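You operate a simulated robot arm through the tools that you are given. There is no shell and no other tool.

You are at the controls of a simulated robot arm. One attempt, no reset.

Task
Swap the brass hex spacer named on the job plate for the steel one.
Fine: turn its pocket to PICK; brass into the grey kit tray, steel into that pocket; then pocket 2 to PICK. Set down upright: what you pick out, steel hex spacer.

The check looks at the end state, three seconds after you hand in, the way a careful person would. Anything else that was tipped, shoved, dropped, spilled or broken makes it a failure.

Robot
A 7-joint arm with a two-finger parallel gripper, fixed in place. Base frame: the origin is at the foot of the arm, x ahead of it, y to its left, z up. Units: mm, rad, N and s.
With the tool pointing down near the work surface it reaches from about 360 to 860 mm from the base axis. Its first joint turns from -2.897 to 2.897 rad. Payload 3.43 kg.
Tool frame: the origin (TCP) lies between the finger pads and is the grasp point; the fingertips stand 34 mm ahead of it; z points along the fingers, y is the line along which they close. Largest opening 128 mm; finger width 24, thickness 12; the body of the gripper, 48 by 130 mm, starts 96 mm behind the TCP.
Orientation is that of the tool frame in the base frame, as [roll, pitch, yaw] about the fixed x, y, z axes, in that order (R = Rz(yaw) Ry(pitch) Rx(roll)). With the fingers straight down and closing along the base's y, the tool's x points along the base's -x, its y along +y and its z along -z.

Tools
- The arm moves only by the tool jog_arm. Its argument "plan" is a list of rows, each an object of numbers (a shift or turn left out is 0, a gripper value left out holds the last): "x", "y", "z": the shift along the base's x, y, z in mm; "ax", "ay", "az": the turn, a rotation vector about the base's x, y, z in rad. In form: [{"x": .., "y": .., "z": .., "ax": .., "ay": .., "az": ..}, ...]. A call has 1 to 20 rows; each row is the pose to reach, as a shift and turn from the pose commanded when the call began. "hand" is the finger opening in mm, from 0 to 128, set as the call begins (left out, the last holds). Rows are played at 5 a second. More than 50 mm and 0.15 rad between two rows, or a gripper value outside its range, and nothing of the call is played. A pose out of reach is approached as far as the arm can. The call stops where the force on the tool passes 40 N (or 10 N more than at its start, if that is more) or the arm is blocked; 0.2 s more then pass. Each finger travels about 153 mm/s and halts on what it meets, pressing with about 25 N; the grip force reading is that of the motor and also rises with nothing between the fingers. The clock runs only during rows and for 0.2 s after the last one: add rows that repeat a pose to give the fingers time. The reply holds the time, the measured pose of the TCP, the force on the tool along the base axes, the opening and the grip force, in the units named above and with some noise, with the torque about the TCP (base axes, N m) and any sound that the robot's microphone picked up.
- Cameras (640 x 400 px; columns grow to the right, rows downward): "scene" is fixed at [51.6, 651.5, 1393.3]; the picture's right is [-0.74, -0.67, 0.00], its down [-0.27, 0.30, -0.92] and it looks along [0.61, -0.68, -0.40] (base axes); focal length 321 px, centre (320, 200). "wrist" rides on the gripper at [76, -11, -160] in the tool frame; the picture's right is [0.15, 0.99, 0.00], its down [-0.88, 0.13, -0.45] and it looks along [-0.45, 0.07, 0.89] (tool axes); focal length 234 px, centre (320, 200). There is no depth. A picture from a camera that has moved, and an enlarged one, comes with that camera's place and axes in the base frame and with its lens.
- capture(camera): a new picture of that camera. The clock stands still meanwhile.
- close_up(camera, box): a new picture of the part [left, top, right, bottom] of that camera's present view, enlarged. The clock stands still meanwhile.
- finish_job(): hands the job in; it is judged then, once.

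Nothing tells you positions but the pictures and the camera data. Unless the task says otherwise, let go and move clear before handing in.

The tools are called by a JSON object that holds its "method" and its "body". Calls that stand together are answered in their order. jog_arm: Moves the arm, as the interface text tells. Its arguments: {"type":"object","properties":{"plan":{"type":"array","items":{"type":"object","properties":{"x":{"type":"number"},"y":{"type":"number"},"z":{"type":"number"},"ax":{"type":"number"},"ay":{"type":"number"},"az":{"type":"number"}}}},"hand":{"type":"number"}},"required":["plan"]} The other tools are called the same way: capture (camera) takes a picture; close_up (camera, box) takes an enlarged picture of a part of a camera's view; finish_job () hands the job in.

At the start:

```text
time: 0.0
tool_pos: [539.7, -135.6, 1197.7]
tcp_rot: [-3.142, 0.002, -3.141]
contact_force: [0.4, -0.2, 0.1]
ft_torque: [-0.01, -0.02, -0.01]
finger_gap: 127.8
finger_force: 0.0
```

scene: 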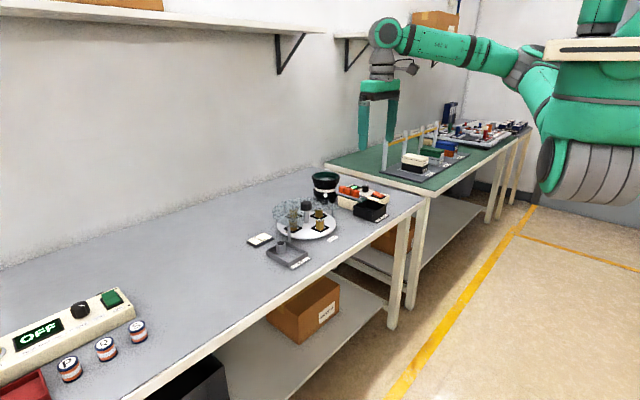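
wrist: 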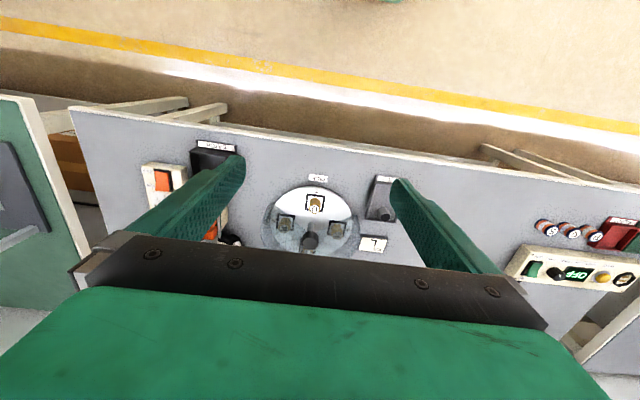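

I see a long bench with a turntable (carousel) holding pockets, a grey tray, black tray, and a plate card. I'll take enlarged pictures first to read labels and locate things.

{"method": "close_up", "body": {"camera": "scene", "box": [230, 160, 400, 270]}}

{"method": "close_up", "body": {"camera": "wrist", "box": [240, 160, 420, 270]}}

{"method": "close_up", "body": {"camera": "wrist", "box": [120, 120, 280, 250]}}

```text
3.64 times, centred on (315, 215) of scene
camera zoom: at [51.6, 651.5, 1393.3], right [-0.74, -0.67, 0.0], down [-0.27, 0.3, -0.92], along [0.61, -0.68, -0.4], focal length 1167 px, centre (338, 146)
```

zoom: 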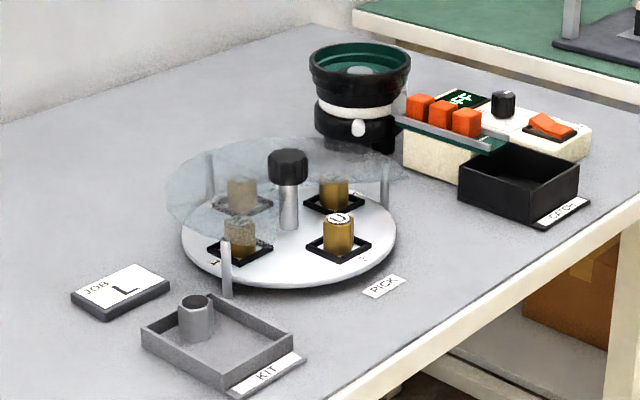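

```text
3.56 times, centred on (330, 215) of wrist
camera zoom: at [464.8, -147.9, 1356.6], right [-0.15, 0.99, 0.0], down [0.88, 0.13, 0.46], along [0.45, 0.07, -0.89], focal length 833 px, centre (284, 147)
```

zoom: 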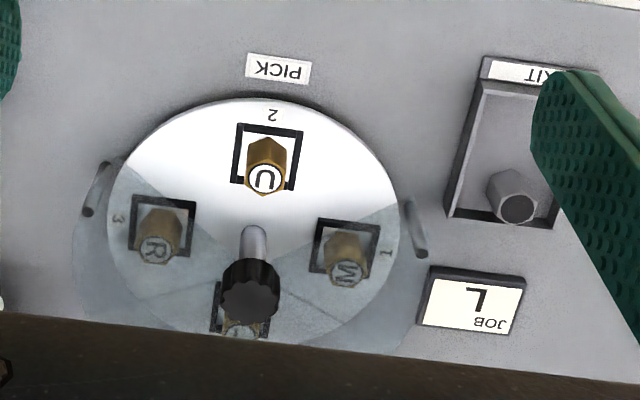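

```text
3.08 times, centred on (200, 185) of wrist
camera zoom: at [464.8, -147.9, 1356.6], right [-0.15, 0.99, 0.0], down [0.88, 0.13, 0.46], along [0.45, 0.07, -0.89], focal length 720 px, centre (689, 246)
```

zoom: 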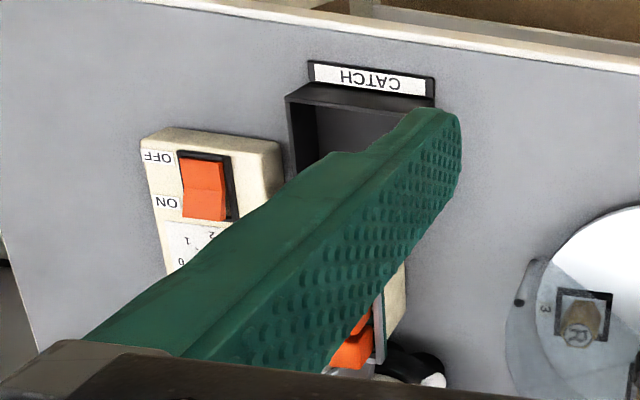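

The job plate reads "L". The table top is at about z 810, the turntable centre near (806,-114), its knob near (811,-118,895), and the fourth pocket is hidden behind the knob. I'll move the arm down and closer for a better look.

{"method": "jog_arm", "body": {"plan": [{"x": 20, "y": 5, "z": -30}, {"x": 45, "y": 10, "z": -65}, {"x": 70, "y": 16, "z": -100}, {"x": 90, "y": 22, "z": -135}, {"x": 100, "y": 25, "z": -155}, {"x": 100, "y": 25, "z": -155}]}}

{"method": "capture", "body": {"camera": "wrist"}}

{"method": "capture", "body": {"camera": "scene"}}

```text
time: 1.4
tool_pos: [638.3, -110.2, 1040.3]
tcp_rot: [3.141, 0.002, -3.141]
contact_force: [-0.5, -0.5, 0.2]
ft_torque: [0.03, -0.01, 0.0]
finger_gap: 128.0
finger_force: 0.0
```

```text
taken
camera wrist: at [563.1, -122.2, 1199.2], right [-0.15, 0.99, 0.0], down [0.88, 0.13, 0.46], along [0.45, 0.07, -0.89], focal length 234 px, centre (320, 200)
```

wrist: 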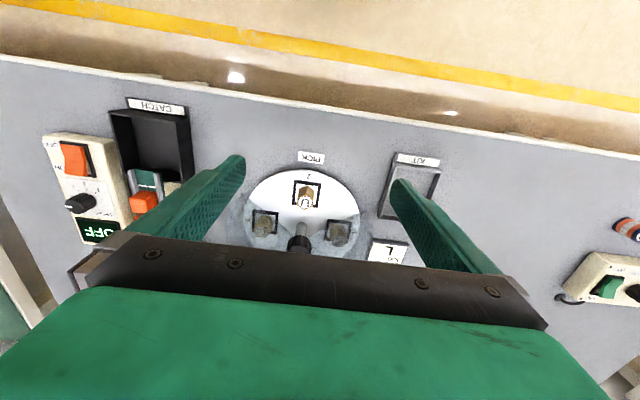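

```text
taken
```

scene: 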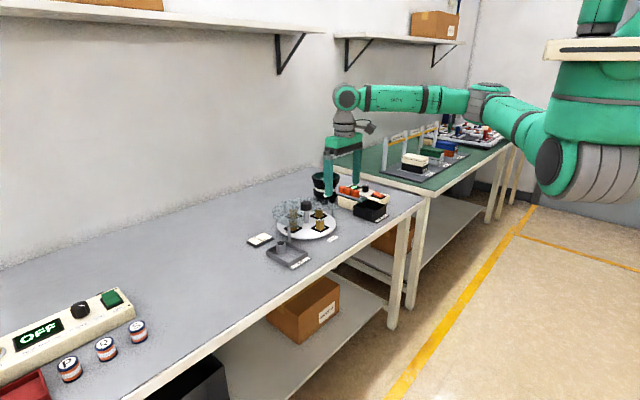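

The gripper hides the far side of the turntable. I'll move further out in x so that the whole turntable appears above the gripper in the wrist view.

{"method": "jog_arm", "body": {"plan": [{"x": 30}, {"x": 65}, {"x": 100}, {"x": 125}, {"x": 140}, {"x": 140}]}}

{"method": "capture", "body": {"camera": "wrist"}}

{"method": "close_up", "body": {"camera": "wrist", "box": [230, 100, 440, 240]}}

```text
time: 2.8
tool_pos: [779.4, -112.4, 1041.6]
tcp_rot: [-3.141, 0.002, -3.139]
contact_force: [-0.4, -0.4, 0.4]
ft_torque: [0.0, 0.02, 0.01]
finger_gap: 128.0
finger_force: 0.1
```

```text
taken
camera wrist: at [704.1, -123.8, 1201.4], right [-0.15, 0.99, 0.0], down [0.88, 0.13, 0.46], along [0.45, 0.07, -0.89], focal length 234 px, centre (320, 200)
```

wrist: 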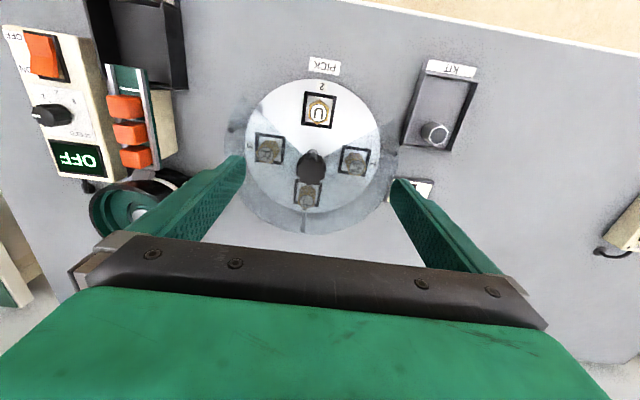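

```text
2.86 times, centred on (335, 170) of wrist
camera zoom: at [704.1, -123.8, 1201.4], right [-0.15, 0.99, 0.0], down [0.88, 0.13, 0.46], along [0.45, 0.07, -0.89], focal length 669 px, centre (277, 286)
```

zoom: 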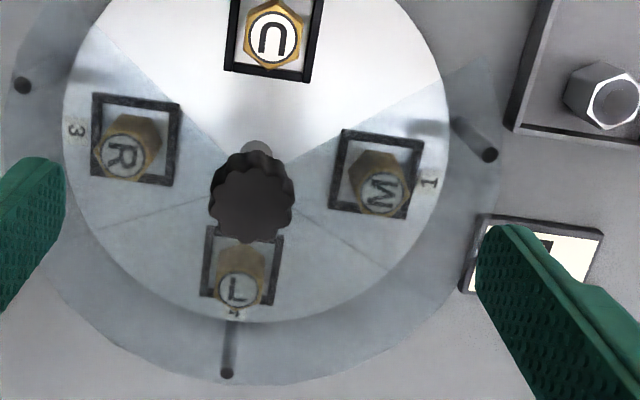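

Pocket 4 carries "L", so the turntable needs half a turn. I'll enlarge the views around the knob, the cover and the trays to get heights.

{"method": "close_up", "body": {"camera": "scene", "box": [272, 190, 352, 240]}}

{"method": "close_up", "body": {"camera": "scene", "box": [240, 225, 320, 275]}}

{"method": "close_up", "body": {"camera": "wrist", "box": [270, 70, 390, 145]}}

{"method": "close_up", "body": {"camera": "wrist", "box": [385, 50, 505, 125]}}

{"method": "close_up", "body": {"camera": "wrist", "box": [250, 140, 370, 215]}}

```text
8.00 times, centred on (312, 215) of scene
camera zoom: at [51.6, 651.5, 1393.3], right [-0.74, -0.67, 0.0], down [-0.27, 0.3, -0.92], along [0.61, -0.68, -0.4], focal length 2568 px, centre (384, 80)
```

zoom: 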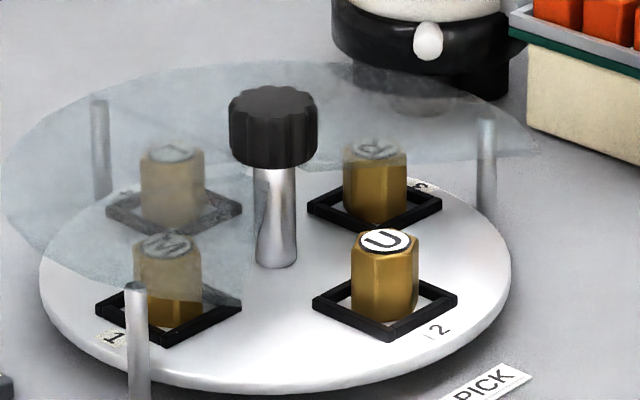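

```text
8.00 times, centred on (280, 250) of scene
camera zoom: at [51.6, 651.5, 1393.3], right [-0.74, -0.67, 0.0], down [-0.27, 0.3, -0.92], along [0.61, -0.68, -0.4], focal length 2568 px, centre (640, -200)
```

zoom: 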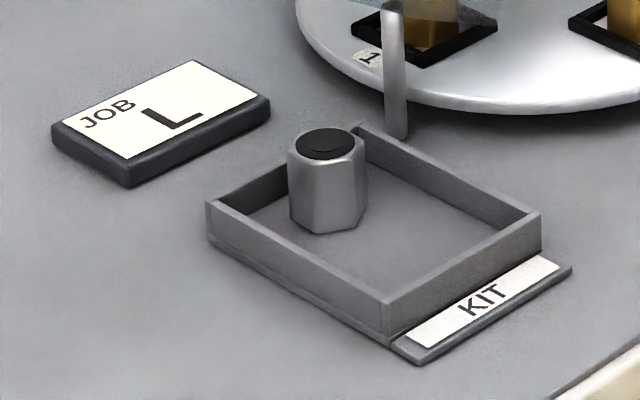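

```text
5.33 times, centred on (330, 108) of wrist
camera zoom: at [704.1, -123.8, 1201.4], right [-0.15, 0.99, 0.0], down [0.88, 0.13, 0.46], along [0.45, 0.07, -0.89], focal length 1249 px, centre (267, 693)
```

zoom: 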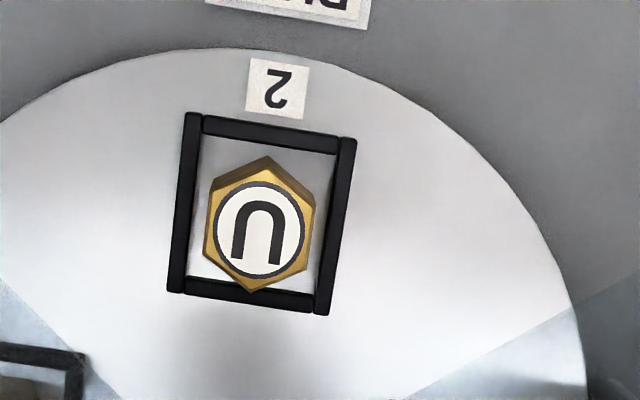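

```text
5.33 times, centred on (445, 88) of wrist
camera zoom: at [704.1, -123.8, 1201.4], right [-0.15, 0.99, 0.0], down [0.88, 0.13, 0.46], along [0.45, 0.07, -0.89], focal length 1249 px, centre (-347, 800)
```

zoom: 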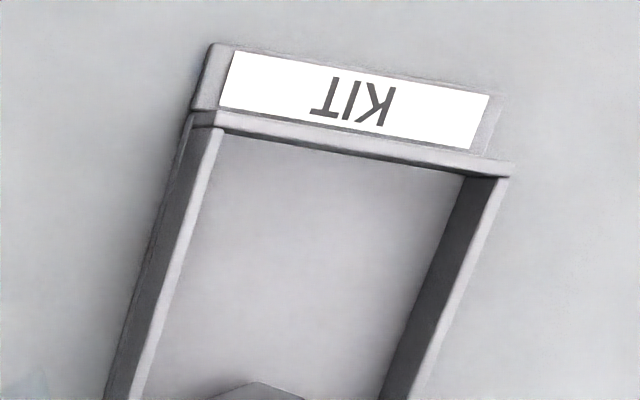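

```text
5.33 times, centred on (310, 178) of wrist
camera zoom: at [704.1, -123.8, 1201.4], right [-0.15, 0.99, 0.0], down [0.88, 0.13, 0.46], along [0.45, 0.07, -0.89], focal length 1249 px, centre (373, 320)
```

zoom: 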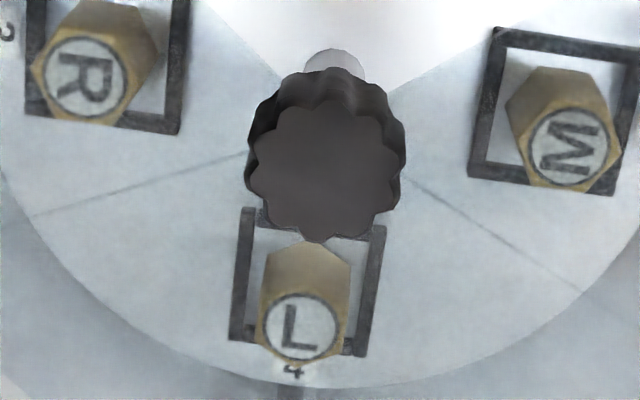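

The knob appears to be about 40 mm wide, with its top at z about 907 and its axis near (812,-119). The cover sits around z 865. I'll move above the knob and check the centring from there.

{"method": "jog_arm", "body": {"plan": [{"x": 12, "y": -2, "z": -14}, {"x": 25, "y": -5, "z": -30}, {"x": 32, "y": -7, "z": -41}, {"x": 32, "y": -7, "z": -41}]}}

{"method": "close_up", "body": {"camera": "wrist", "box": [230, 90, 410, 210]}}

{"method": "close_up", "body": {"camera": "scene", "box": [260, 150, 400, 240]}}

```text
time: 3.8
tool_pos: [809.9, -120.1, 1000.8]
tcp_rot: [3.141, 0.001, -3.14]
contact_force: [-0.2, -0.4, 0.0]
ft_torque: [0.02, 0.03, -0.03]
finger_gap: 127.9
finger_force: 0.0
```

```text
3.33 times, centred on (320, 150) of wrist
camera zoom: at [735.9, -132.0, 1159.9], right [-0.15, 0.99, 0.0], down [0.88, 0.13, 0.46], along [0.45, 0.07, -0.89], focal length 781 px, centre (320, 367)
```

zoom: 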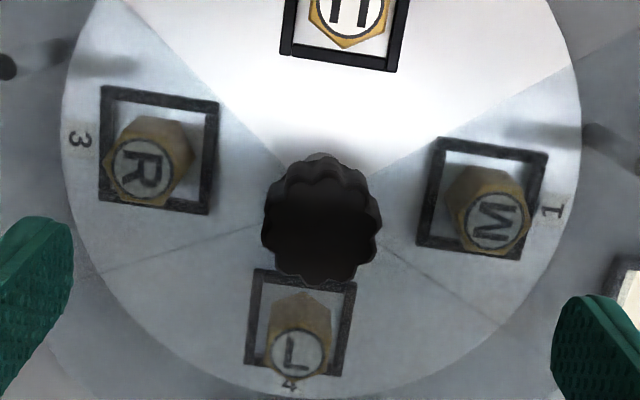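

```text
4.44 times, centred on (330, 195) of scene
camera zoom: at [51.6, 651.5, 1393.3], right [-0.74, -0.67, 0.0], down [-0.27, 0.3, -0.92], along [0.61, -0.68, -0.4], focal length 1427 px, centre (276, 222)
```

zoom: 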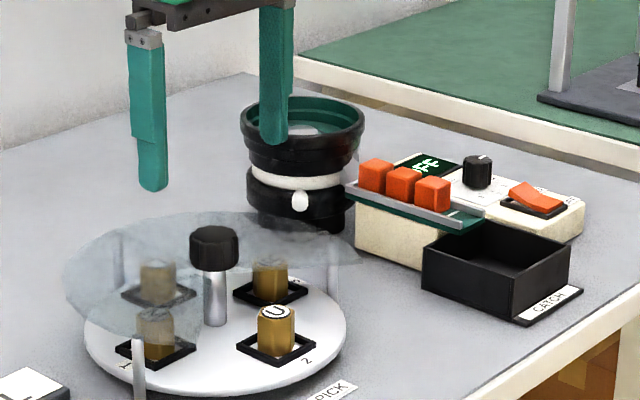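

I see the knob nearly on the tool axis. A tighter zoom will refine its centre.

{"method": "close_up", "body": {"camera": "wrist", "box": [295, 130, 345, 180]}}

{"method": "close_up", "body": {"camera": "scene", "box": [286, 195, 326, 225]}}

```text
8.00 times, centred on (320, 155) of wrist
camera zoom: at [735.9, -132.0, 1159.9], right [-0.15, 0.99, 0.0], down [0.88, 0.13, 0.46], along [0.45, 0.07, -0.89], focal length 1873 px, centre (320, 560)
```

zoom: 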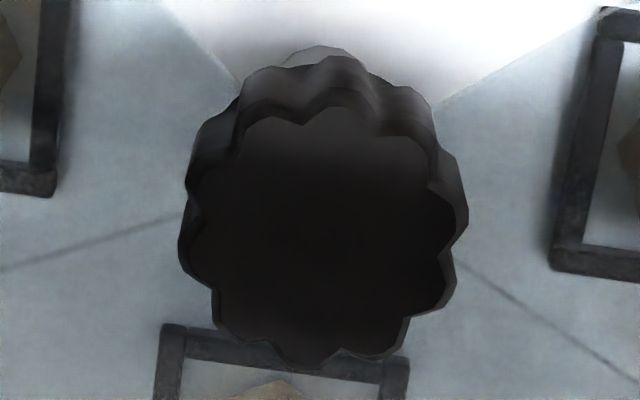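

```text
13.33 times, centred on (306, 210) of scene
camera zoom: at [51.6, 651.5, 1393.3], right [-0.74, -0.67, 0.0], down [-0.27, 0.3, -0.92], along [0.61, -0.68, -0.4], focal length 4280 px, centre (507, 67)
```

zoom: 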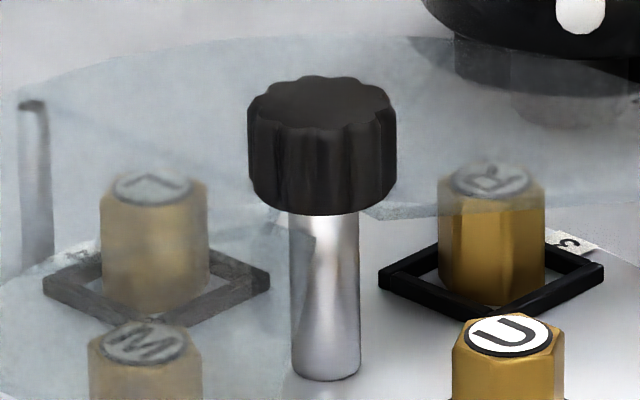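

The knob axis comes out at about (813.5,-119.5) with its top near z 908 and bottom near 884. I'll first turn the hand −90° in free air, so that one grip can give the full +180°, and shift onto the axis.

{"method": "jog_arm", "body": {"plan": [{"x": 1, "az": -0.07}, {"x": 2, "az": -0.2}, {"x": 2, "az": -0.34}, {"x": 2, "az": -0.48}, {"x": 2, "az": -0.62}, {"x": 2, "az": -0.76}, {"x": 2, "az": -0.9}, {"x": 2, "az": -1.04}, {"x": 2, "az": -1.18}, {"x": 2, "az": -1.32}, {"x": 2, "az": -1.45}, {"x": 2, "az": -1.54}, {"x": 2, "az": -1.5708}, {"x": 2, "az": -1.5708}], "hand": 62}}

{"method": "capture", "body": {"camera": "wrist"}}

```text
time: 6.8
tool_pos: [813.1, -116.8, 1001.8]
tcp_rot: [-3.141, 0.002, 1.572]
contact_force: [-0.1, -0.3, 0.2]
ft_torque: [0.02, 0.03, -0.01]
finger_gap: 62.0
finger_force: 0.0
```

```text
taken
camera wrist: at [803.1, -42.1, 1161.2], right [0.99, 0.15, 0.0], down [0.13, -0.88, 0.46], along [0.07, -0.45, -0.89], focal length 234 px, centre (320, 200)
```

wrist: 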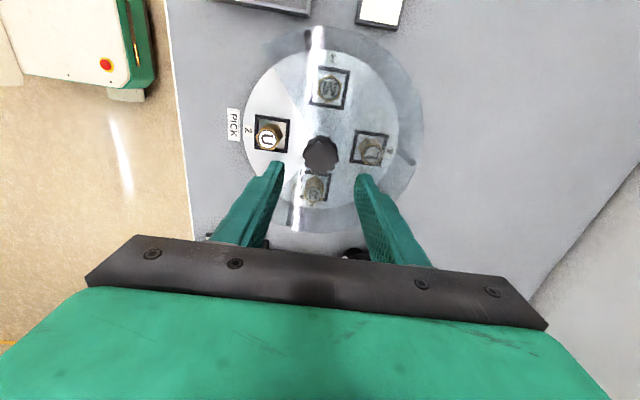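

The hand turned freely to −90°. I'll check the knob centring from this angle.

{"method": "close_up", "body": {"camera": "wrist", "box": [280, 125, 360, 175]}}

```text
8.00 times, centred on (320, 150) of wrist
camera zoom: at [803.1, -42.1, 1161.2], right [0.99, 0.15, 0.0], down [0.13, -0.88, 0.46], along [0.07, -0.45, -0.89], focal length 1873 px, centre (320, 600)
```

zoom: 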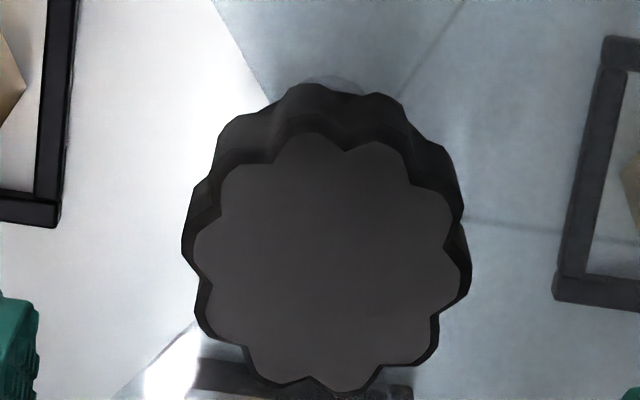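

The knob sits about 1 mm +x of the tool axis, and the cover posts top out near z 870. I'll descend to TCP z about 917, which keeps the fingertips about 13 mm above the cover, and then close on the knob.

{"method": "jog_arm", "body": {"plan": [{"x": 1, "z": -15}, {"x": 1, "z": -35}, {"x": 1, "z": -55}, {"x": 1, "z": -70}, {"x": 1, "z": -79}, {"x": 1, "z": -84}, {"x": 1, "z": -84}]}}

{"method": "capture", "body": {"camera": "wrist"}}

{"method": "close_up", "body": {"camera": "scene", "box": [266, 180, 346, 230]}}

```text
time: 8.4
tool_pos: [813.2, -117.7, 915.6]
tcp_rot: [-3.14, 0.001, 1.57]
contact_force: [-0.2, -0.1, 0.9]
ft_torque: [-0.01, -0.02, -0.05]
finger_gap: 62.0
finger_force: 0.0
```

```text
taken
camera wrist: at [803.5, -42.2, 1075.5], right [0.99, 0.15, 0.0], down [0.13, -0.88, 0.46], along [0.07, -0.45, -0.89], focal length 234 px, centre (320, 200)
```

wrist: 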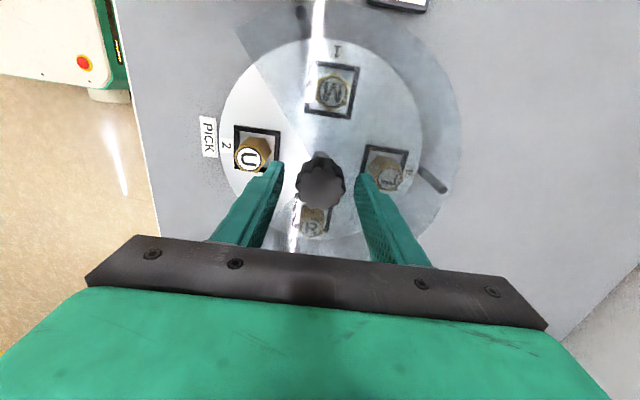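

```text
8.00 times, centred on (306, 205) of scene
camera zoom: at [51.6, 651.5, 1393.3], right [-0.74, -0.67, 0.0], down [-0.27, 0.3, -0.92], along [0.61, -0.68, -0.4], focal length 2568 px, centre (432, 160)
```

zoom: 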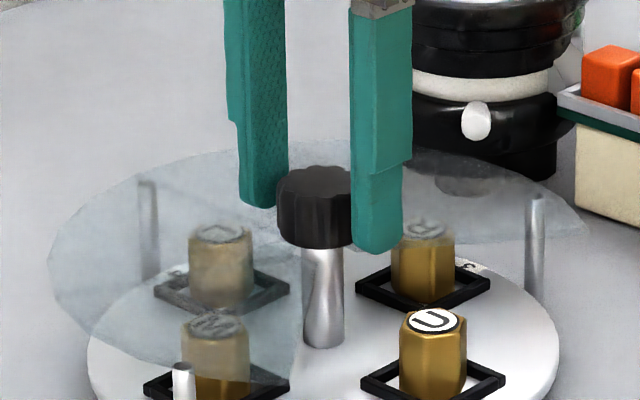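

The fingers straddle the knob with clearance above the cover. Next I close on it and check the forces.

{"method": "jog_arm", "body": {"plan": [{"x": 0}, {"x": 0}, {"x": 0}, {"x": 0}], "hand": 20}}

{"method": "capture", "body": {"camera": "wrist"}}

```text
time: 9.4
tool_pos: [814.7, -117.2, 915.8]
tcp_rot: [-3.14, 0.002, 1.572]
contact_force: [14.6, -1.0, -4.1]
ft_torque: [0.04, -0.04, 0.01]
finger_gap: 41.4
finger_force: 45.1
```

```text
taken
camera wrist: at [804.2, -42.2, 1075.5], right [0.99, 0.15, 0.0], down [0.13, -0.88, 0.46], along [0.07, -0.45, -0.89], focal length 234 px, centre (320, 200)
```

wrist: 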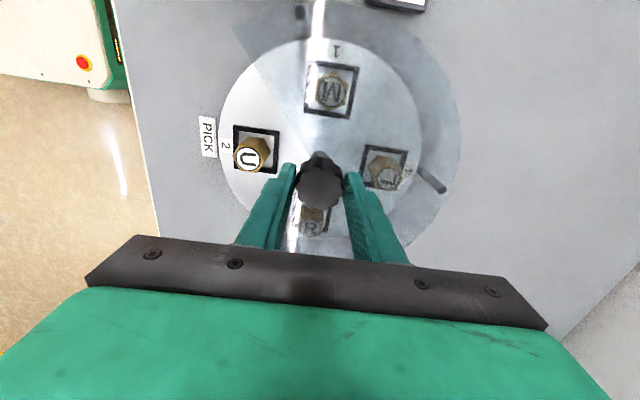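

Gripped at 41.4 mm, but there is a 14.6 N sideways pull in +x, so the knob axis lies a little further in +x. I'll shift +1 mm and see how the force changes.

{"method": "jog_arm", "body": {"plan": [{"x": 0.5}, {"x": 1}, {"x": 1}]}}

```text
time: 10.2
tool_pos: [814.5, -117.3, 915.1]
tcp_rot: [-3.14, 0.0, 1.572]
contact_force: [3.5, 3.6, -5.0]
ft_torque: [-0.17, -0.73, 0.04]
finger_gap: 41.6
finger_force: 44.2
```

Side force is nearly gone. I'll begin turning gently by 0.3 rad and check that the disc follows.

{"method": "jog_arm", "body": {"plan": [{"x": 0.2, "az": 0.03}, {"x": 0.2, "az": 0.09}, {"x": 0.2, "az": 0.17}, {"x": 0.2, "az": 0.24}, {"x": 0.2, "az": 0.29}, {"x": 0.2, "az": 0.3}]}}

{"method": "capture", "body": {"camera": "wrist"}}

{"method": "close_up", "body": {"camera": "scene", "box": [266, 180, 346, 230]}}

```text
time: 11.6
tool_pos: [815.2, -117.3, 915.7]
tcp_rot: [-3.136, 0.0, 1.871]
contact_force: [-33.6, 9.6, -9.3]
ft_torque: [0.14, -0.03, -0.07]
finger_gap: 41.5
finger_force: 44.5
```

```text
taken
camera wrist: at [782.6, -49.1, 1075.7], right [0.9, 0.43, 0.0], down [0.39, -0.8, 0.45], along [0.19, -0.41, -0.89], focal length 234 px, centre (320, 200)
```

wrist: 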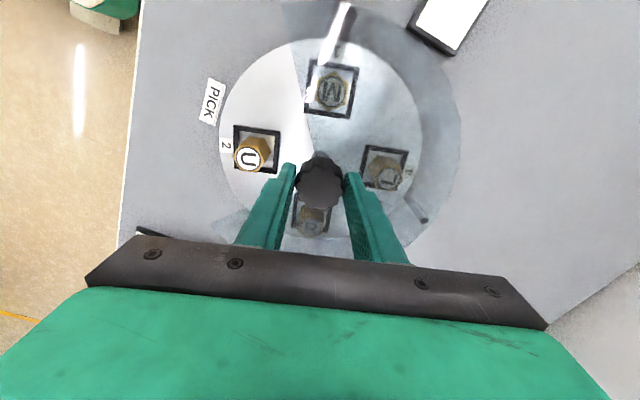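

```text
8.00 times, centred on (306, 205) of scene
camera zoom: at [51.6, 651.5, 1393.3], right [-0.74, -0.67, 0.0], down [-0.27, 0.3, -0.92], along [0.61, -0.68, -0.4], focal length 2568 px, centre (432, 160)
```

zoom: 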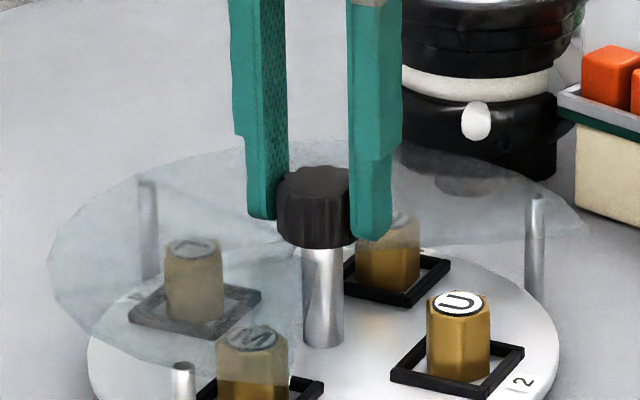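

The disc follows the knob, but a −34 N sideways force in x has built up. I'll relieve it with small shifts before turning on.

{"method": "jog_arm", "body": {"plan": [{"x": -0.5}, {"x": -1}, {"x": -1}]}}

```text
time: 12.4
tool_pos: [815.2, -118.5, 915.1]
tcp_rot: [-3.138, -0.001, 1.873]
contact_force: [-36.5, 8.6, -20.2]
ft_torque: [1.07, 0.19, -0.07]
finger_gap: 41.5
finger_force: 44.5
```

The force barely changed with −1 mm, so I need to learn how it responds. I'll try another small shift in −x, without lifting.

{"method": "jog_arm", "body": {"plan": [{"x": -0.5}, {"x": -1}, {"x": -1.5}, {"x": -1.5}]}}

```text
time: 13.4
tool_pos: [814.5, -117.5, 915.9]
tcp_rot: [-3.14, 0.001, 1.875]
contact_force: [-19.6, 6.4, -25.1]
ft_torque: [0.45, -0.25, -0.02]
finger_gap: 41.5
finger_force: 44.5
```

It responds at about 11 N/mm, with some drift over time, possibly integral action in the controller. I'll hold still for a second to see the trend.

{"method": "jog_arm", "body": {"plan": [{"x": 0}, {"x": 0}, {"x": 0}, {"x": 0}]}}

```text
time: 14.4
tool_pos: [815.0, -117.0, 915.5]
tcp_rot: [-3.139, 0.001, 1.87]
contact_force: [-13.6, 5.3, -26.9]
ft_torque: [0.29, -0.53, -0.04]
finger_gap: 41.7
finger_force: 44.6
```

The forces now settle slowly. I'll relieve z and x a bit more: −1.5 mm in z, −0.7 mm in x and +0.3 mm in y.

{"method": "jog_arm", "body": {"plan": [{"x": -0.4, "y": 0.2, "z": -0.7}, {"x": -0.7, "y": 0.3, "z": -1.5}, {"x": -0.7, "y": 0.3, "z": -1.5}, {"x": -0.7, "y": 0.3, "z": -1.5}]}}

```text
time: 15.4
tool_pos: [814.5, -118.0, 915.9]
tcp_rot: [3.139, 0.002, 1.871]
contact_force: [-4.2, 4.5, -2.6]
ft_torque: [0.57, 1.12, 0.02]
finger_gap: 41.5
finger_force: 44.5
```

Forces are small again. I'll continue turning in moderate steps and monitor the load.

{"method": "jog_arm", "body": {"plan": [{"az": 0.03}, {"az": 0.09}, {"az": 0.17}, {"az": 0.25}, {"az": 0.33}, {"az": 0.41}, {"az": 0.47}, {"az": 0.5}, {"az": 0.5}]}}

```text
time: 17.4
tool_pos: [813.7, -118.7, 915.3]
tcp_rot: [3.142, -0.001, 2.372]
contact_force: [-1.9, 5.6, 15.5]
ft_torque: [0.62, -0.26, 0.01]
finger_gap: 41.4
finger_force: 45.2
```

Turning works: yaw is now 2.37 with low side force, and z shows +15 N. I'll raise the command 0.7 mm and continue.

{"method": "jog_arm", "body": {"plan": [{"z": 0.4, "y": 0.2, "az": 0.03}, {"z": 0.8, "y": 0.4, "az": 0.09}, {"z": 0.8, "y": 0.4, "az": 0.17}, {"z": 0.8, "y": 0.4, "az": 0.25}, {"z": 0.8, "y": 0.4, "az": 0.33}, {"z": 0.8, "y": 0.4, "az": 0.41}, {"z": 0.8, "y": 0.4, "az": 0.47}, {"z": 0.8, "y": 0.4, "az": 0.5}, {"z": 0.8, "y": 0.4, "az": 0.5}]}}

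{"method": "capture", "body": {"camera": "wrist"}}

```text
time: 19.4
tool_pos: [813.0, -120.0, 914.6]
tcp_rot: [-3.139, 0.003, 2.872]
contact_force: [4.8, -8.4, 6.9]
ft_torque: [0.59, 0.03, 0.03]
finger_gap: 41.8
finger_force: 45.2
```

```text
taken
camera wrist: at [737.6, -109.8, 1075.5], right [0.12, 0.99, 0.0], down [0.88, -0.11, 0.46], along [0.45, -0.06, -0.89], focal length 234 px, centre (320, 200)
```

wrist: 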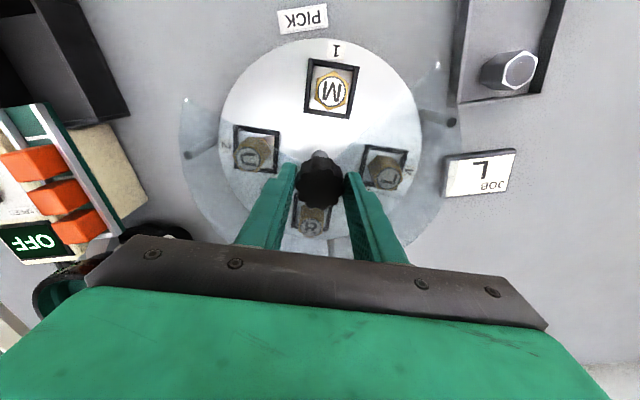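

Pocket 1 (M) is approaching PICK and the spacers are all upright. I'll continue with small force corrections.

{"method": "jog_arm", "body": {"plan": [{"x": 0.2, "z": 0.4, "y": -0.5, "az": 0.03}, {"x": 0.3, "z": 0.4, "y": -0.7, "az": 0.09}, {"x": 0.3, "z": 0.4, "y": -0.7, "az": 0.17}, {"x": 0.3, "z": 0.4, "y": -0.7, "az": 0.25}, {"x": 0.3, "z": 0.4, "y": -0.7, "az": 0.33}, {"x": 0.3, "z": 0.4, "y": -0.7, "az": 0.41}, {"x": 0.3, "z": 0.4, "y": -0.7, "az": 0.49}, {"x": 0.3, "z": 0.4, "y": -0.7, "az": 0.55}, {"x": 0.3, "z": 0.4, "y": -0.7, "az": 0.59}, {"x": 0.3, "z": 0.4, "y": -0.7, "az": 0.6}]}}

```text
time: 21.6
tool_pos: [813.8, -121.0, 916.4]
tcp_rot: [-3.14, 0.0, -2.923]
contact_force: [-3.8, -25.9, -6.0]
ft_torque: [-0.45, 0.56, -0.13]
finger_gap: 40.9
finger_force: 44.7
out of reach, approached as far as the arm can: row 8, 9, 10
```

The wrist reached its joint limit at yaw 3.36, after a turn of 1.79 rad. I'll release the knob here and look at the result.

{"method": "jog_arm", "body": {"plan": [{"x": 0}, {"x": 0}, {"x": 0}], "hand": 64}}

{"method": "capture", "body": {"camera": "wrist"}}

```text
time: 22.4
tool_pos: [814.2, -117.8, 916.5]
tcp_rot: [3.141, 0.0, -2.922]
contact_force: [0.2, -0.3, -0.1]
ft_torque: [0.03, -0.01, 0.02]
finger_gap: 64.0
finger_force: 0.2
```

```text
taken
camera wrist: at [742.5, -145.2, 1076.2], right [-0.36, 0.93, 0.0], down [0.83, 0.32, 0.46], along [0.43, 0.16, -0.89], focal length 234 px, centre (320, 200)
```

wrist: 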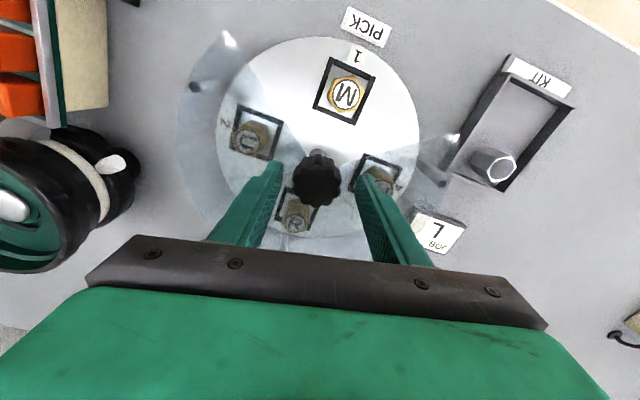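

On release the disc appears to have settled with pocket 1 exactly at PICK, so it seems to have 90° detents. I'll lift, turn the hand back to yaw about 1.57 and prepare for a second quarter turn.

{"method": "jog_arm", "body": {"plan": [{"z": 18}, {"z": 36}, {"z": 36, "az": -0.1}, {"z": 36, "az": -0.24}, {"z": 36, "az": -0.38}, {"z": 36, "az": -0.52}, {"z": 36, "az": -0.66}, {"z": 36, "az": -0.8}, {"z": 36, "az": -0.94}, {"z": 36, "az": -1.08}, {"z": 36, "az": -1.22}, {"z": 36, "az": -1.36}, {"z": 36, "az": -1.5}, {"z": 36, "az": -1.63}, {"z": 36, "az": -1.74}, {"z": 36, "az": -1.79}, {"z": 36, "az": -1.79}]}}

{"method": "capture", "body": {"camera": "wrist"}}

{"method": "close_up", "body": {"camera": "wrist", "box": [280, 135, 360, 195]}}

{"method": "close_up", "body": {"camera": "scene", "box": [256, 180, 346, 240]}}

```text
time: 26.0
tool_pos: [814.2, -116.5, 952.0]
tcp_rot: [3.141, 0.001, 1.571]
contact_force: [-0.6, -0.1, -0.5]
ft_torque: [0.02, 0.03, -0.07]
finger_gap: 64.0
finger_force: 0.0
```

```text
taken
camera wrist: at [802.7, -41.8, 1112.1], right [0.99, 0.15, 0.0], down [0.13, -0.88, 0.46], along [0.07, -0.45, -0.89], focal length 234 px, centre (320, 200)
```

wrist: 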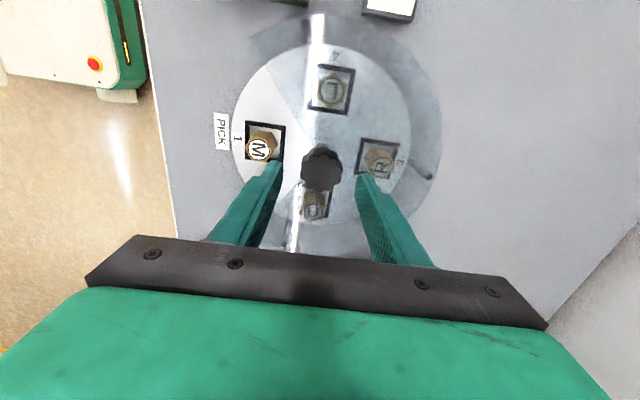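

```text
6.67 times, centred on (320, 165) of wrist
camera zoom: at [802.7, -41.8, 1112.1], right [0.99, 0.15, 0.0], down [0.13, -0.88, 0.46], along [0.07, -0.45, -0.89], focal length 1561 px, centre (320, 433)
```

zoom: 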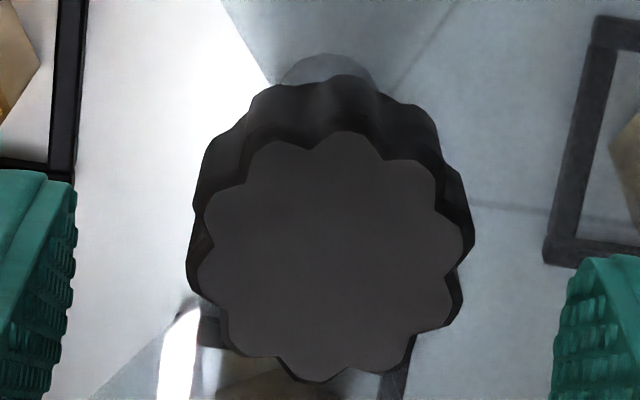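

```text
6.67 times, centred on (301, 210) of scene
camera zoom: at [51.6, 651.5, 1393.3], right [-0.74, -0.67, 0.0], down [-0.27, 0.3, -0.92], along [0.61, -0.68, -0.4], focal length 2140 px, centre (447, 133)
```

zoom: 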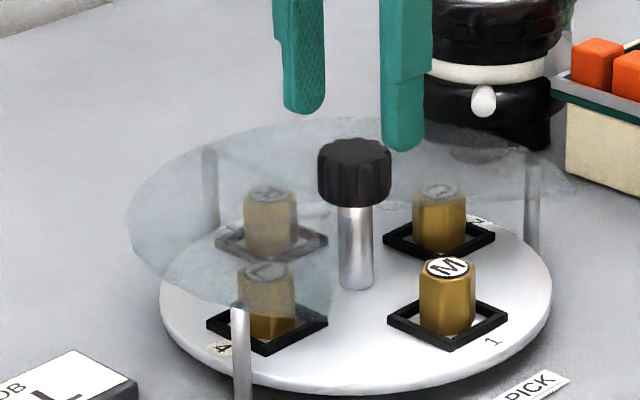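

Pocket 1 (M) is squarely at PICK, with pocket 4 (L) a quarter turn behind it. I'll descend to the knob again, grip and check forces.

{"method": "jog_arm", "body": {"plan": [{"x": 0.5, "z": -10}, {"x": 0.7, "z": -22}, {"x": 0.7, "z": -32}, {"x": 0.7, "z": -36}, {"x": 0.7, "z": -36}]}}

{"method": "jog_arm", "body": {"plan": [{"x": 0}, {"x": 0}, {"x": 0}, {"x": 0}], "hand": 20}}

{"method": "jog_arm", "body": {"plan": [{"x": 0}, {"x": 0}]}}

```text
time: 27.2
tool_pos: [814.7, -118.5, 917.5]
tcp_rot: [3.14, 0.001, 1.572]
contact_force: [-0.3, 0.0, -0.6]
ft_torque: [0.0, 0.0, 0.0]
finger_gap: 63.6
finger_force: 0.1
```

```text
time: 28.2
tool_pos: [814.7, -118.5, 916.5]
tcp_rot: [3.141, 0.003, 1.57]
contact_force: [1.9, -0.1, -2.5]
ft_torque: [-0.2, -0.38, 0.0]
finger_gap: 40.9
finger_force: 45.3
```

```text
time: 28.8
tool_pos: [815.8, -119.2, 917.3]
tcp_rot: [3.141, 0.002, 1.569]
contact_force: [2.7, -0.2, -2.4]
ft_torque: [-0.16, -0.26, 0.01]
finger_gap: 41.0
finger_force: 45.1
```

Forces are near zero. I'll turn in 0.5 rad steps, checking load each time.

{"method": "jog_arm", "body": {"plan": [{"az": 0.03}, {"az": 0.09}, {"az": 0.17}, {"az": 0.25}, {"az": 0.33}, {"az": 0.41}, {"az": 0.47}, {"az": 0.5}, {"az": 0.5}]}}

```text
time: 30.8
tool_pos: [814.6, -118.5, 916.8]
tcp_rot: [-3.139, 0.0, 2.071]
contact_force: [0.1, 1.0, -0.3]
ft_torque: [0.21, -0.06, -1.03]
finger_gap: 41.3
finger_force: 45.1
```

Only a z torque of −1 N·m is visible, which fits the detent or friction. I'll continue.

{"method": "jog_arm", "body": {"plan": [{"az": 0.03}, {"az": 0.09}, {"az": 0.17}, {"az": 0.25}, {"az": 0.33}, {"az": 0.41}, {"az": 0.47}, {"az": 0.53}, {"az": 0.56}, {"az": 0.56}]}}

{"method": "capture", "body": {"camera": "wrist"}}

```text
time: 33.0
tool_pos: [814.0, -119.7, 916.3]
tcp_rot: [-3.139, 0.002, 2.632]
contact_force: [-7.2, -6.3, -1.9]
ft_torque: [0.36, -0.17, -0.56]
finger_gap: 41.7
finger_force: 45.0
```

```text
taken
camera wrist: at [742.5, -91.8, 1076.3], right [0.35, 0.93, 0.0], down [0.83, -0.32, 0.46], along [0.43, -0.16, -0.89], focal length 234 px, centre (320, 200)
```

wrist: 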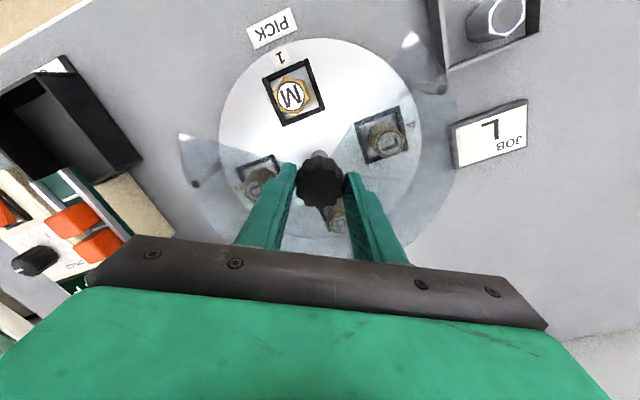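

The disc did not follow this time: pocket 1 is still at PICK and the fingers slipped around the knob, probably against a detent. I'll look closely before trying again.

{"method": "close_up", "body": {"camera": "scene", "box": [262, 190, 342, 240]}}

{"method": "close_up", "body": {"camera": "wrist", "box": [210, 20, 450, 170]}}

{"method": "close_up", "body": {"camera": "wrist", "box": [280, 135, 360, 225]}}

```text
8.00 times, centred on (302, 215) of scene
camera zoom: at [51.6, 651.5, 1393.3], right [-0.74, -0.67, 0.0], down [-0.27, 0.3, -0.92], along [0.61, -0.68, -0.4], focal length 2568 px, centre (464, 80)
```

zoom: 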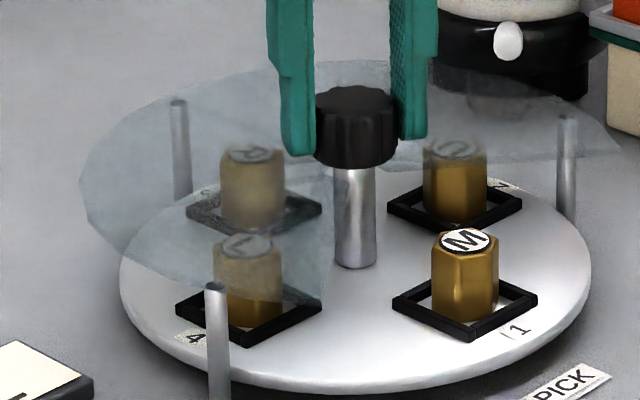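

```text
2.67 times, centred on (330, 95) of wrist
camera zoom: at [742.5, -91.8, 1076.3], right [0.35, 0.93, 0.0], down [0.83, -0.32, 0.46], along [0.43, -0.16, -0.89], focal length 624 px, centre (293, 480)
```

zoom: 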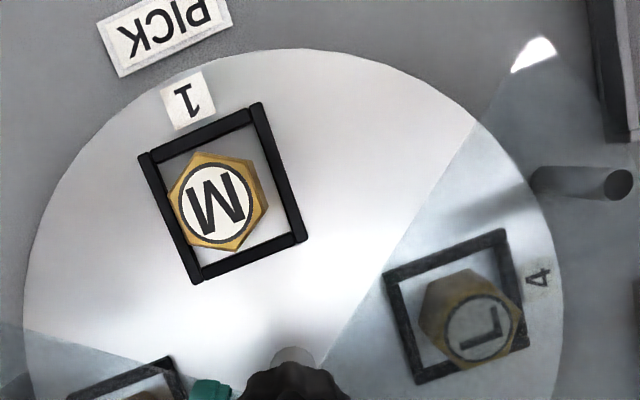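

```text
4.44 times, centred on (320, 180) of wrist
camera zoom: at [742.5, -91.8, 1076.3], right [0.35, 0.93, 0.0], down [0.83, -0.32, 0.46], along [0.43, -0.16, -0.89], focal length 1041 px, centre (320, 289)
```

zoom: 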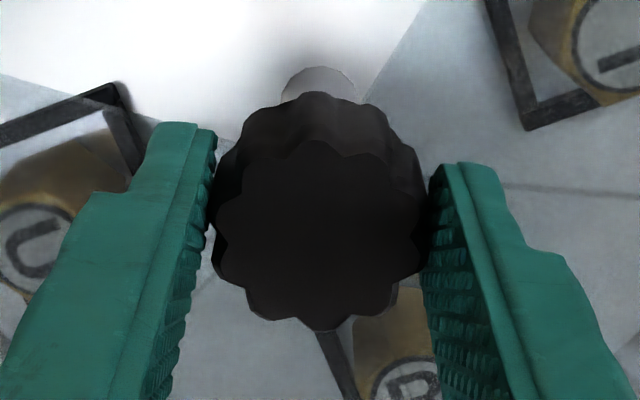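

The disc sits squarely at the pocket 1 index and all spacers are upright. I'll command a harder squeeze (hand 0) and then test a small turn while reading the torque.

{"method": "jog_arm", "body": {"plan": [{"x": 0}, {"x": 0}, {"x": 0}], "hand": 0}}

{"method": "jog_arm", "body": {"plan": [{"az": 0.03}, {"az": 0.07}, {"az": 0.1}, {"az": 0.1}]}}

{"method": "jog_arm", "body": {"plan": [{"az": 0.03}, {"az": 0.07}, {"az": 0.1}, {"az": 0.1}]}}

```text
time: 33.8
tool_pos: [813.8, -118.0, 917.0]
tcp_rot: [-3.141, 0.003, 2.632]
contact_force: [-8.1, -9.3, -2.5]
ft_torque: [0.15, 0.08, -0.03]
finger_gap: 41.5
finger_force: 44.8
```

```text
time: 34.8
tool_pos: [813.7, -118.8, 916.0]
tcp_rot: [-3.14, 0.0, 2.732]
contact_force: [-11.2, -10.3, -2.5]
ft_torque: [0.1, -0.15, -0.56]
finger_gap: 41.7
finger_force: 44.7
```

```text
time: 35.8
tool_pos: [815.7, -119.3, 916.6]
tcp_rot: [-3.14, 0.0, 2.833]
contact_force: [-8.7, -10.5, 2.9]
ft_torque: [-0.26, 0.61, -0.05]
finger_gap: 41.3
finger_force: 45.1
```

The torque swings between about −0.6 and 0, like stick-slip. I'll look again to see whether the disc moved.

{"method": "close_up", "body": {"camera": "wrist", "box": [210, 20, 450, 230]}}

{"method": "close_up", "body": {"camera": "scene", "box": [262, 190, 342, 240]}}

```text
1.90 times, centred on (330, 125) of wrist
camera zoom: at [739.3, -107.2, 1076.4], right [0.16, 0.99, 0.0], down [0.88, -0.14, 0.46], along [0.45, -0.07, -0.89], focal length 446 px, centre (301, 343)
```

zoom: 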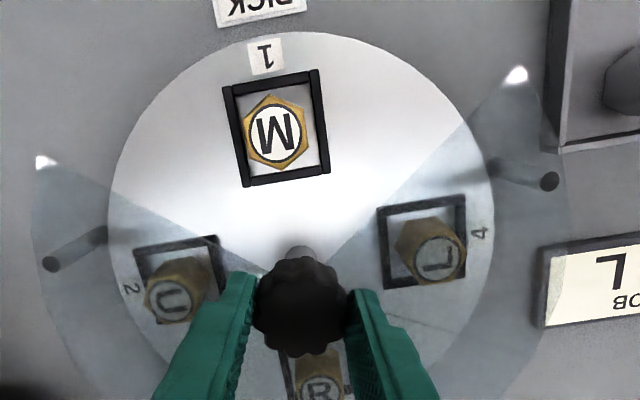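

```text
8.00 times, centred on (302, 215) of scene
camera zoom: at [51.6, 651.5, 1393.3], right [-0.74, -0.67, 0.0], down [-0.27, 0.3, -0.92], along [0.61, -0.68, -0.4], focal length 2568 px, centre (464, 80)
```

zoom: 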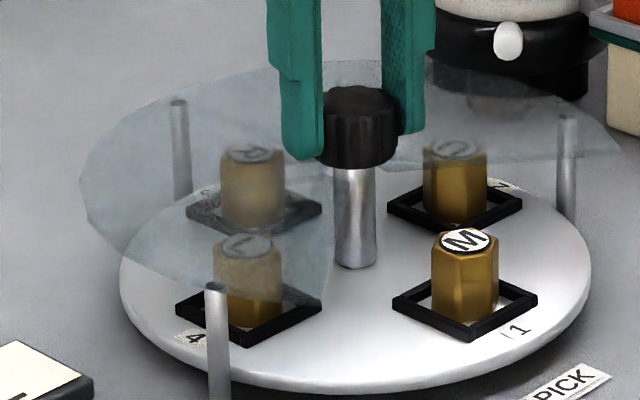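

The disc stays at pocket 1, so something resists in the + direction. I'll test the − direction with small steps to tell a detent from a hard stop.

{"method": "jog_arm", "body": {"plan": [{"az": -0.03}, {"az": -0.07}, {"az": -0.1}, {"az": -0.1}]}}

{"method": "jog_arm", "body": {"plan": [{"az": -0.03}, {"az": -0.07}, {"az": -0.1}, {"az": -0.1}]}}

{"method": "jog_arm", "body": {"plan": [{"az": -0.03}, {"az": -0.07}, {"az": -0.1}, {"az": -0.1}]}}

{"method": "close_up", "body": {"camera": "wrist", "box": [210, 20, 450, 230]}}

```text
time: 36.8
tool_pos: [813.8, -119.2, 916.7]
tcp_rot: [3.141, 0.002, 2.728]
contact_force: [-2.5, -9.5, 1.8]
ft_torque: [0.07, 0.87, 0.04]
finger_gap: 41.2
finger_force: 44.7
```

```text
time: 37.8
tool_pos: [815.1, -118.2, 916.5]
tcp_rot: [-3.137, 0.003, 2.633]
contact_force: [-6.0, -15.5, 12.7]
ft_torque: [-1.09, -0.59, -0.02]
finger_gap: 41.4
finger_force: 44.8
```

```text
time: 38.8
tool_pos: [814.3, -119.4, 915.9]
tcp_rot: [-3.14, 0.0, 2.531]
contact_force: [-4.8, -17.6, 13.3]
ft_torque: [0.1, 0.93, -0.01]
finger_gap: 41.4
finger_force: 44.9
```

```text
1.90 times, centred on (330, 125) of wrist
camera zoom: at [746.4, -84.9, 1076.1], right [0.45, 0.89, 0.0], down [0.8, -0.4, 0.46], along [0.41, -0.21, -0.89], focal length 446 px, centre (301, 343)
```

zoom: 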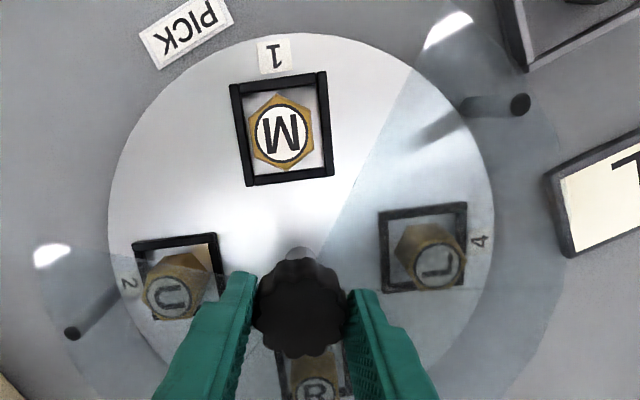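

In the − direction the disc follows freely with no torque, so there is a hard stop just past pocket 1, not a detent. Pocket 4 must be reached the other way round (2→3→4), so I'll keep turning − and correct the side forces as I go.

{"method": "jog_arm", "body": {"plan": [{"y": -0.6, "z": 0.5, "az": -0.03}, {"y": -1.2, "z": 0.8, "az": -0.09}, {"y": -1.2, "z": 0.8, "az": -0.17}, {"y": -1.2, "z": 0.8, "az": -0.25}, {"y": -1.2, "z": 0.8, "az": -0.33}, {"y": -1.2, "z": 0.8, "az": -0.41}, {"y": -1.2, "z": 0.8, "az": -0.49}, {"y": -1.2, "z": 0.8, "az": -0.56}, {"y": -1.2, "z": 0.8, "az": -0.6}, {"y": -1.2, "z": 0.8, "az": -0.6}]}}

```text
time: 41.0
tool_pos: [814.5, -119.3, 916.6]
tcp_rot: [-3.14, -0.002, 1.932]
contact_force: [9.2, -3.5, -23.3]
ft_torque: [-0.28, -0.57, 0.0]
finger_gap: 41.4
finger_force: 45.9
```

The disc is turning with only a z load. I'll lower the command 0.8 mm and continue.

{"method": "jog_arm", "body": {"plan": [{"x": 0.3, "z": -0.6, "az": -0.03}, {"x": 0.6, "z": -1.0, "az": -0.09}, {"x": 0.6, "z": -1.0, "az": -0.17}, {"x": 0.6, "z": -1.0, "az": -0.25}, {"x": 0.6, "z": -1.0, "az": -0.33}, {"x": 0.6, "z": -1.0, "az": -0.41}, {"x": 0.6, "z": -1.0, "az": -0.49}, {"x": 0.6, "z": -1.0, "az": -0.56}, {"x": 0.6, "z": -1.0, "az": -0.6}, {"x": 0.6, "z": -1.0, "az": -0.6}]}}

{"method": "capture", "body": {"camera": "wrist"}}

```text
time: 43.2
tool_pos: [815.1, -119.2, 915.8]
tcp_rot: [-3.141, 0.0, 1.331]
contact_force: [13.4, 5.9, -3.7]
ft_torque: [0.7, -0.45, -0.07]
finger_gap: 40.8
finger_force: 45.3
```

```text
taken
camera wrist: at [822.9, -43.0, 1076.3], right [1.0, -0.09, 0.0], down [-0.08, -0.89, 0.46], along [-0.04, -0.45, -0.89], focal length 234 px, centre (320, 200)
```

wrist: 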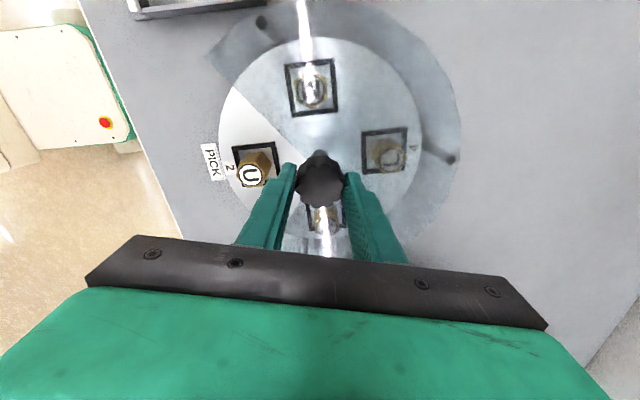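

The pattern is unchanged relative to the hand, so there is no slip; pocket 2 is passing PICK. I continue in the − direction.

{"method": "jog_arm", "body": {"plan": [{"x": 0.6, "y": 0.3, "z": -0.2, "az": -0.03}, {"x": 1.0, "y": 0.4, "z": -0.2, "az": -0.09}, {"x": 1.0, "y": 0.4, "z": -0.2, "az": -0.17}, {"x": 1.0, "y": 0.4, "z": -0.2, "az": -0.25}, {"x": 1.0, "y": 0.4, "z": -0.2, "az": -0.33}, {"x": 1.0, "y": 0.4, "z": -0.2, "az": -0.41}, {"x": 1.0, "y": 0.4, "z": -0.2, "az": -0.49}, {"x": 1.0, "y": 0.4, "z": -0.2, "az": -0.56}, {"x": 1.0, "y": 0.4, "z": -0.2, "az": -0.6}, {"x": 1.0, "y": 0.4, "z": -0.2, "az": -0.6}]}}

```text
time: 45.4
tool_pos: [815.9, -118.6, 916.0]
tcp_rot: [-3.141, 0.002, 0.731]
contact_force: [-10.9, -2.3, 10.8]
ft_torque: [-0.46, 0.33, -0.02]
finger_gap: 41.0
finger_force: 44.5
```

Still following with little load. I continue with small corrections.

{"method": "jog_arm", "body": {"plan": [{"x": -0.5, "y": -0.1, "z": 0.3, "az": -0.03}, {"x": -0.8, "y": -0.1, "z": 0.5, "az": -0.09}, {"x": -0.8, "y": -0.1, "z": 0.5, "az": -0.17}, {"x": -0.8, "y": -0.1, "z": 0.5, "az": -0.25}, {"x": -0.8, "y": -0.1, "z": 0.5, "az": -0.33}, {"x": -0.8, "y": -0.1, "z": 0.5, "az": -0.41}, {"x": -0.8, "y": -0.1, "z": 0.5, "az": -0.49}, {"x": -0.8, "y": -0.1, "z": 0.5, "az": -0.56}, {"x": -0.8, "y": -0.1, "z": 0.5, "az": -0.6}, {"x": -0.8, "y": -0.1, "z": 0.5, "az": -0.6}]}}

```text
time: 47.6
tool_pos: [816.2, -119.5, 916.2]
tcp_rot: [-3.139, 0.001, 0.131]
contact_force: [14.4, -0.5, -16.4]
ft_torque: [-0.21, 0.18, 0.0]
finger_gap: 41.0
finger_force: 45.1
```

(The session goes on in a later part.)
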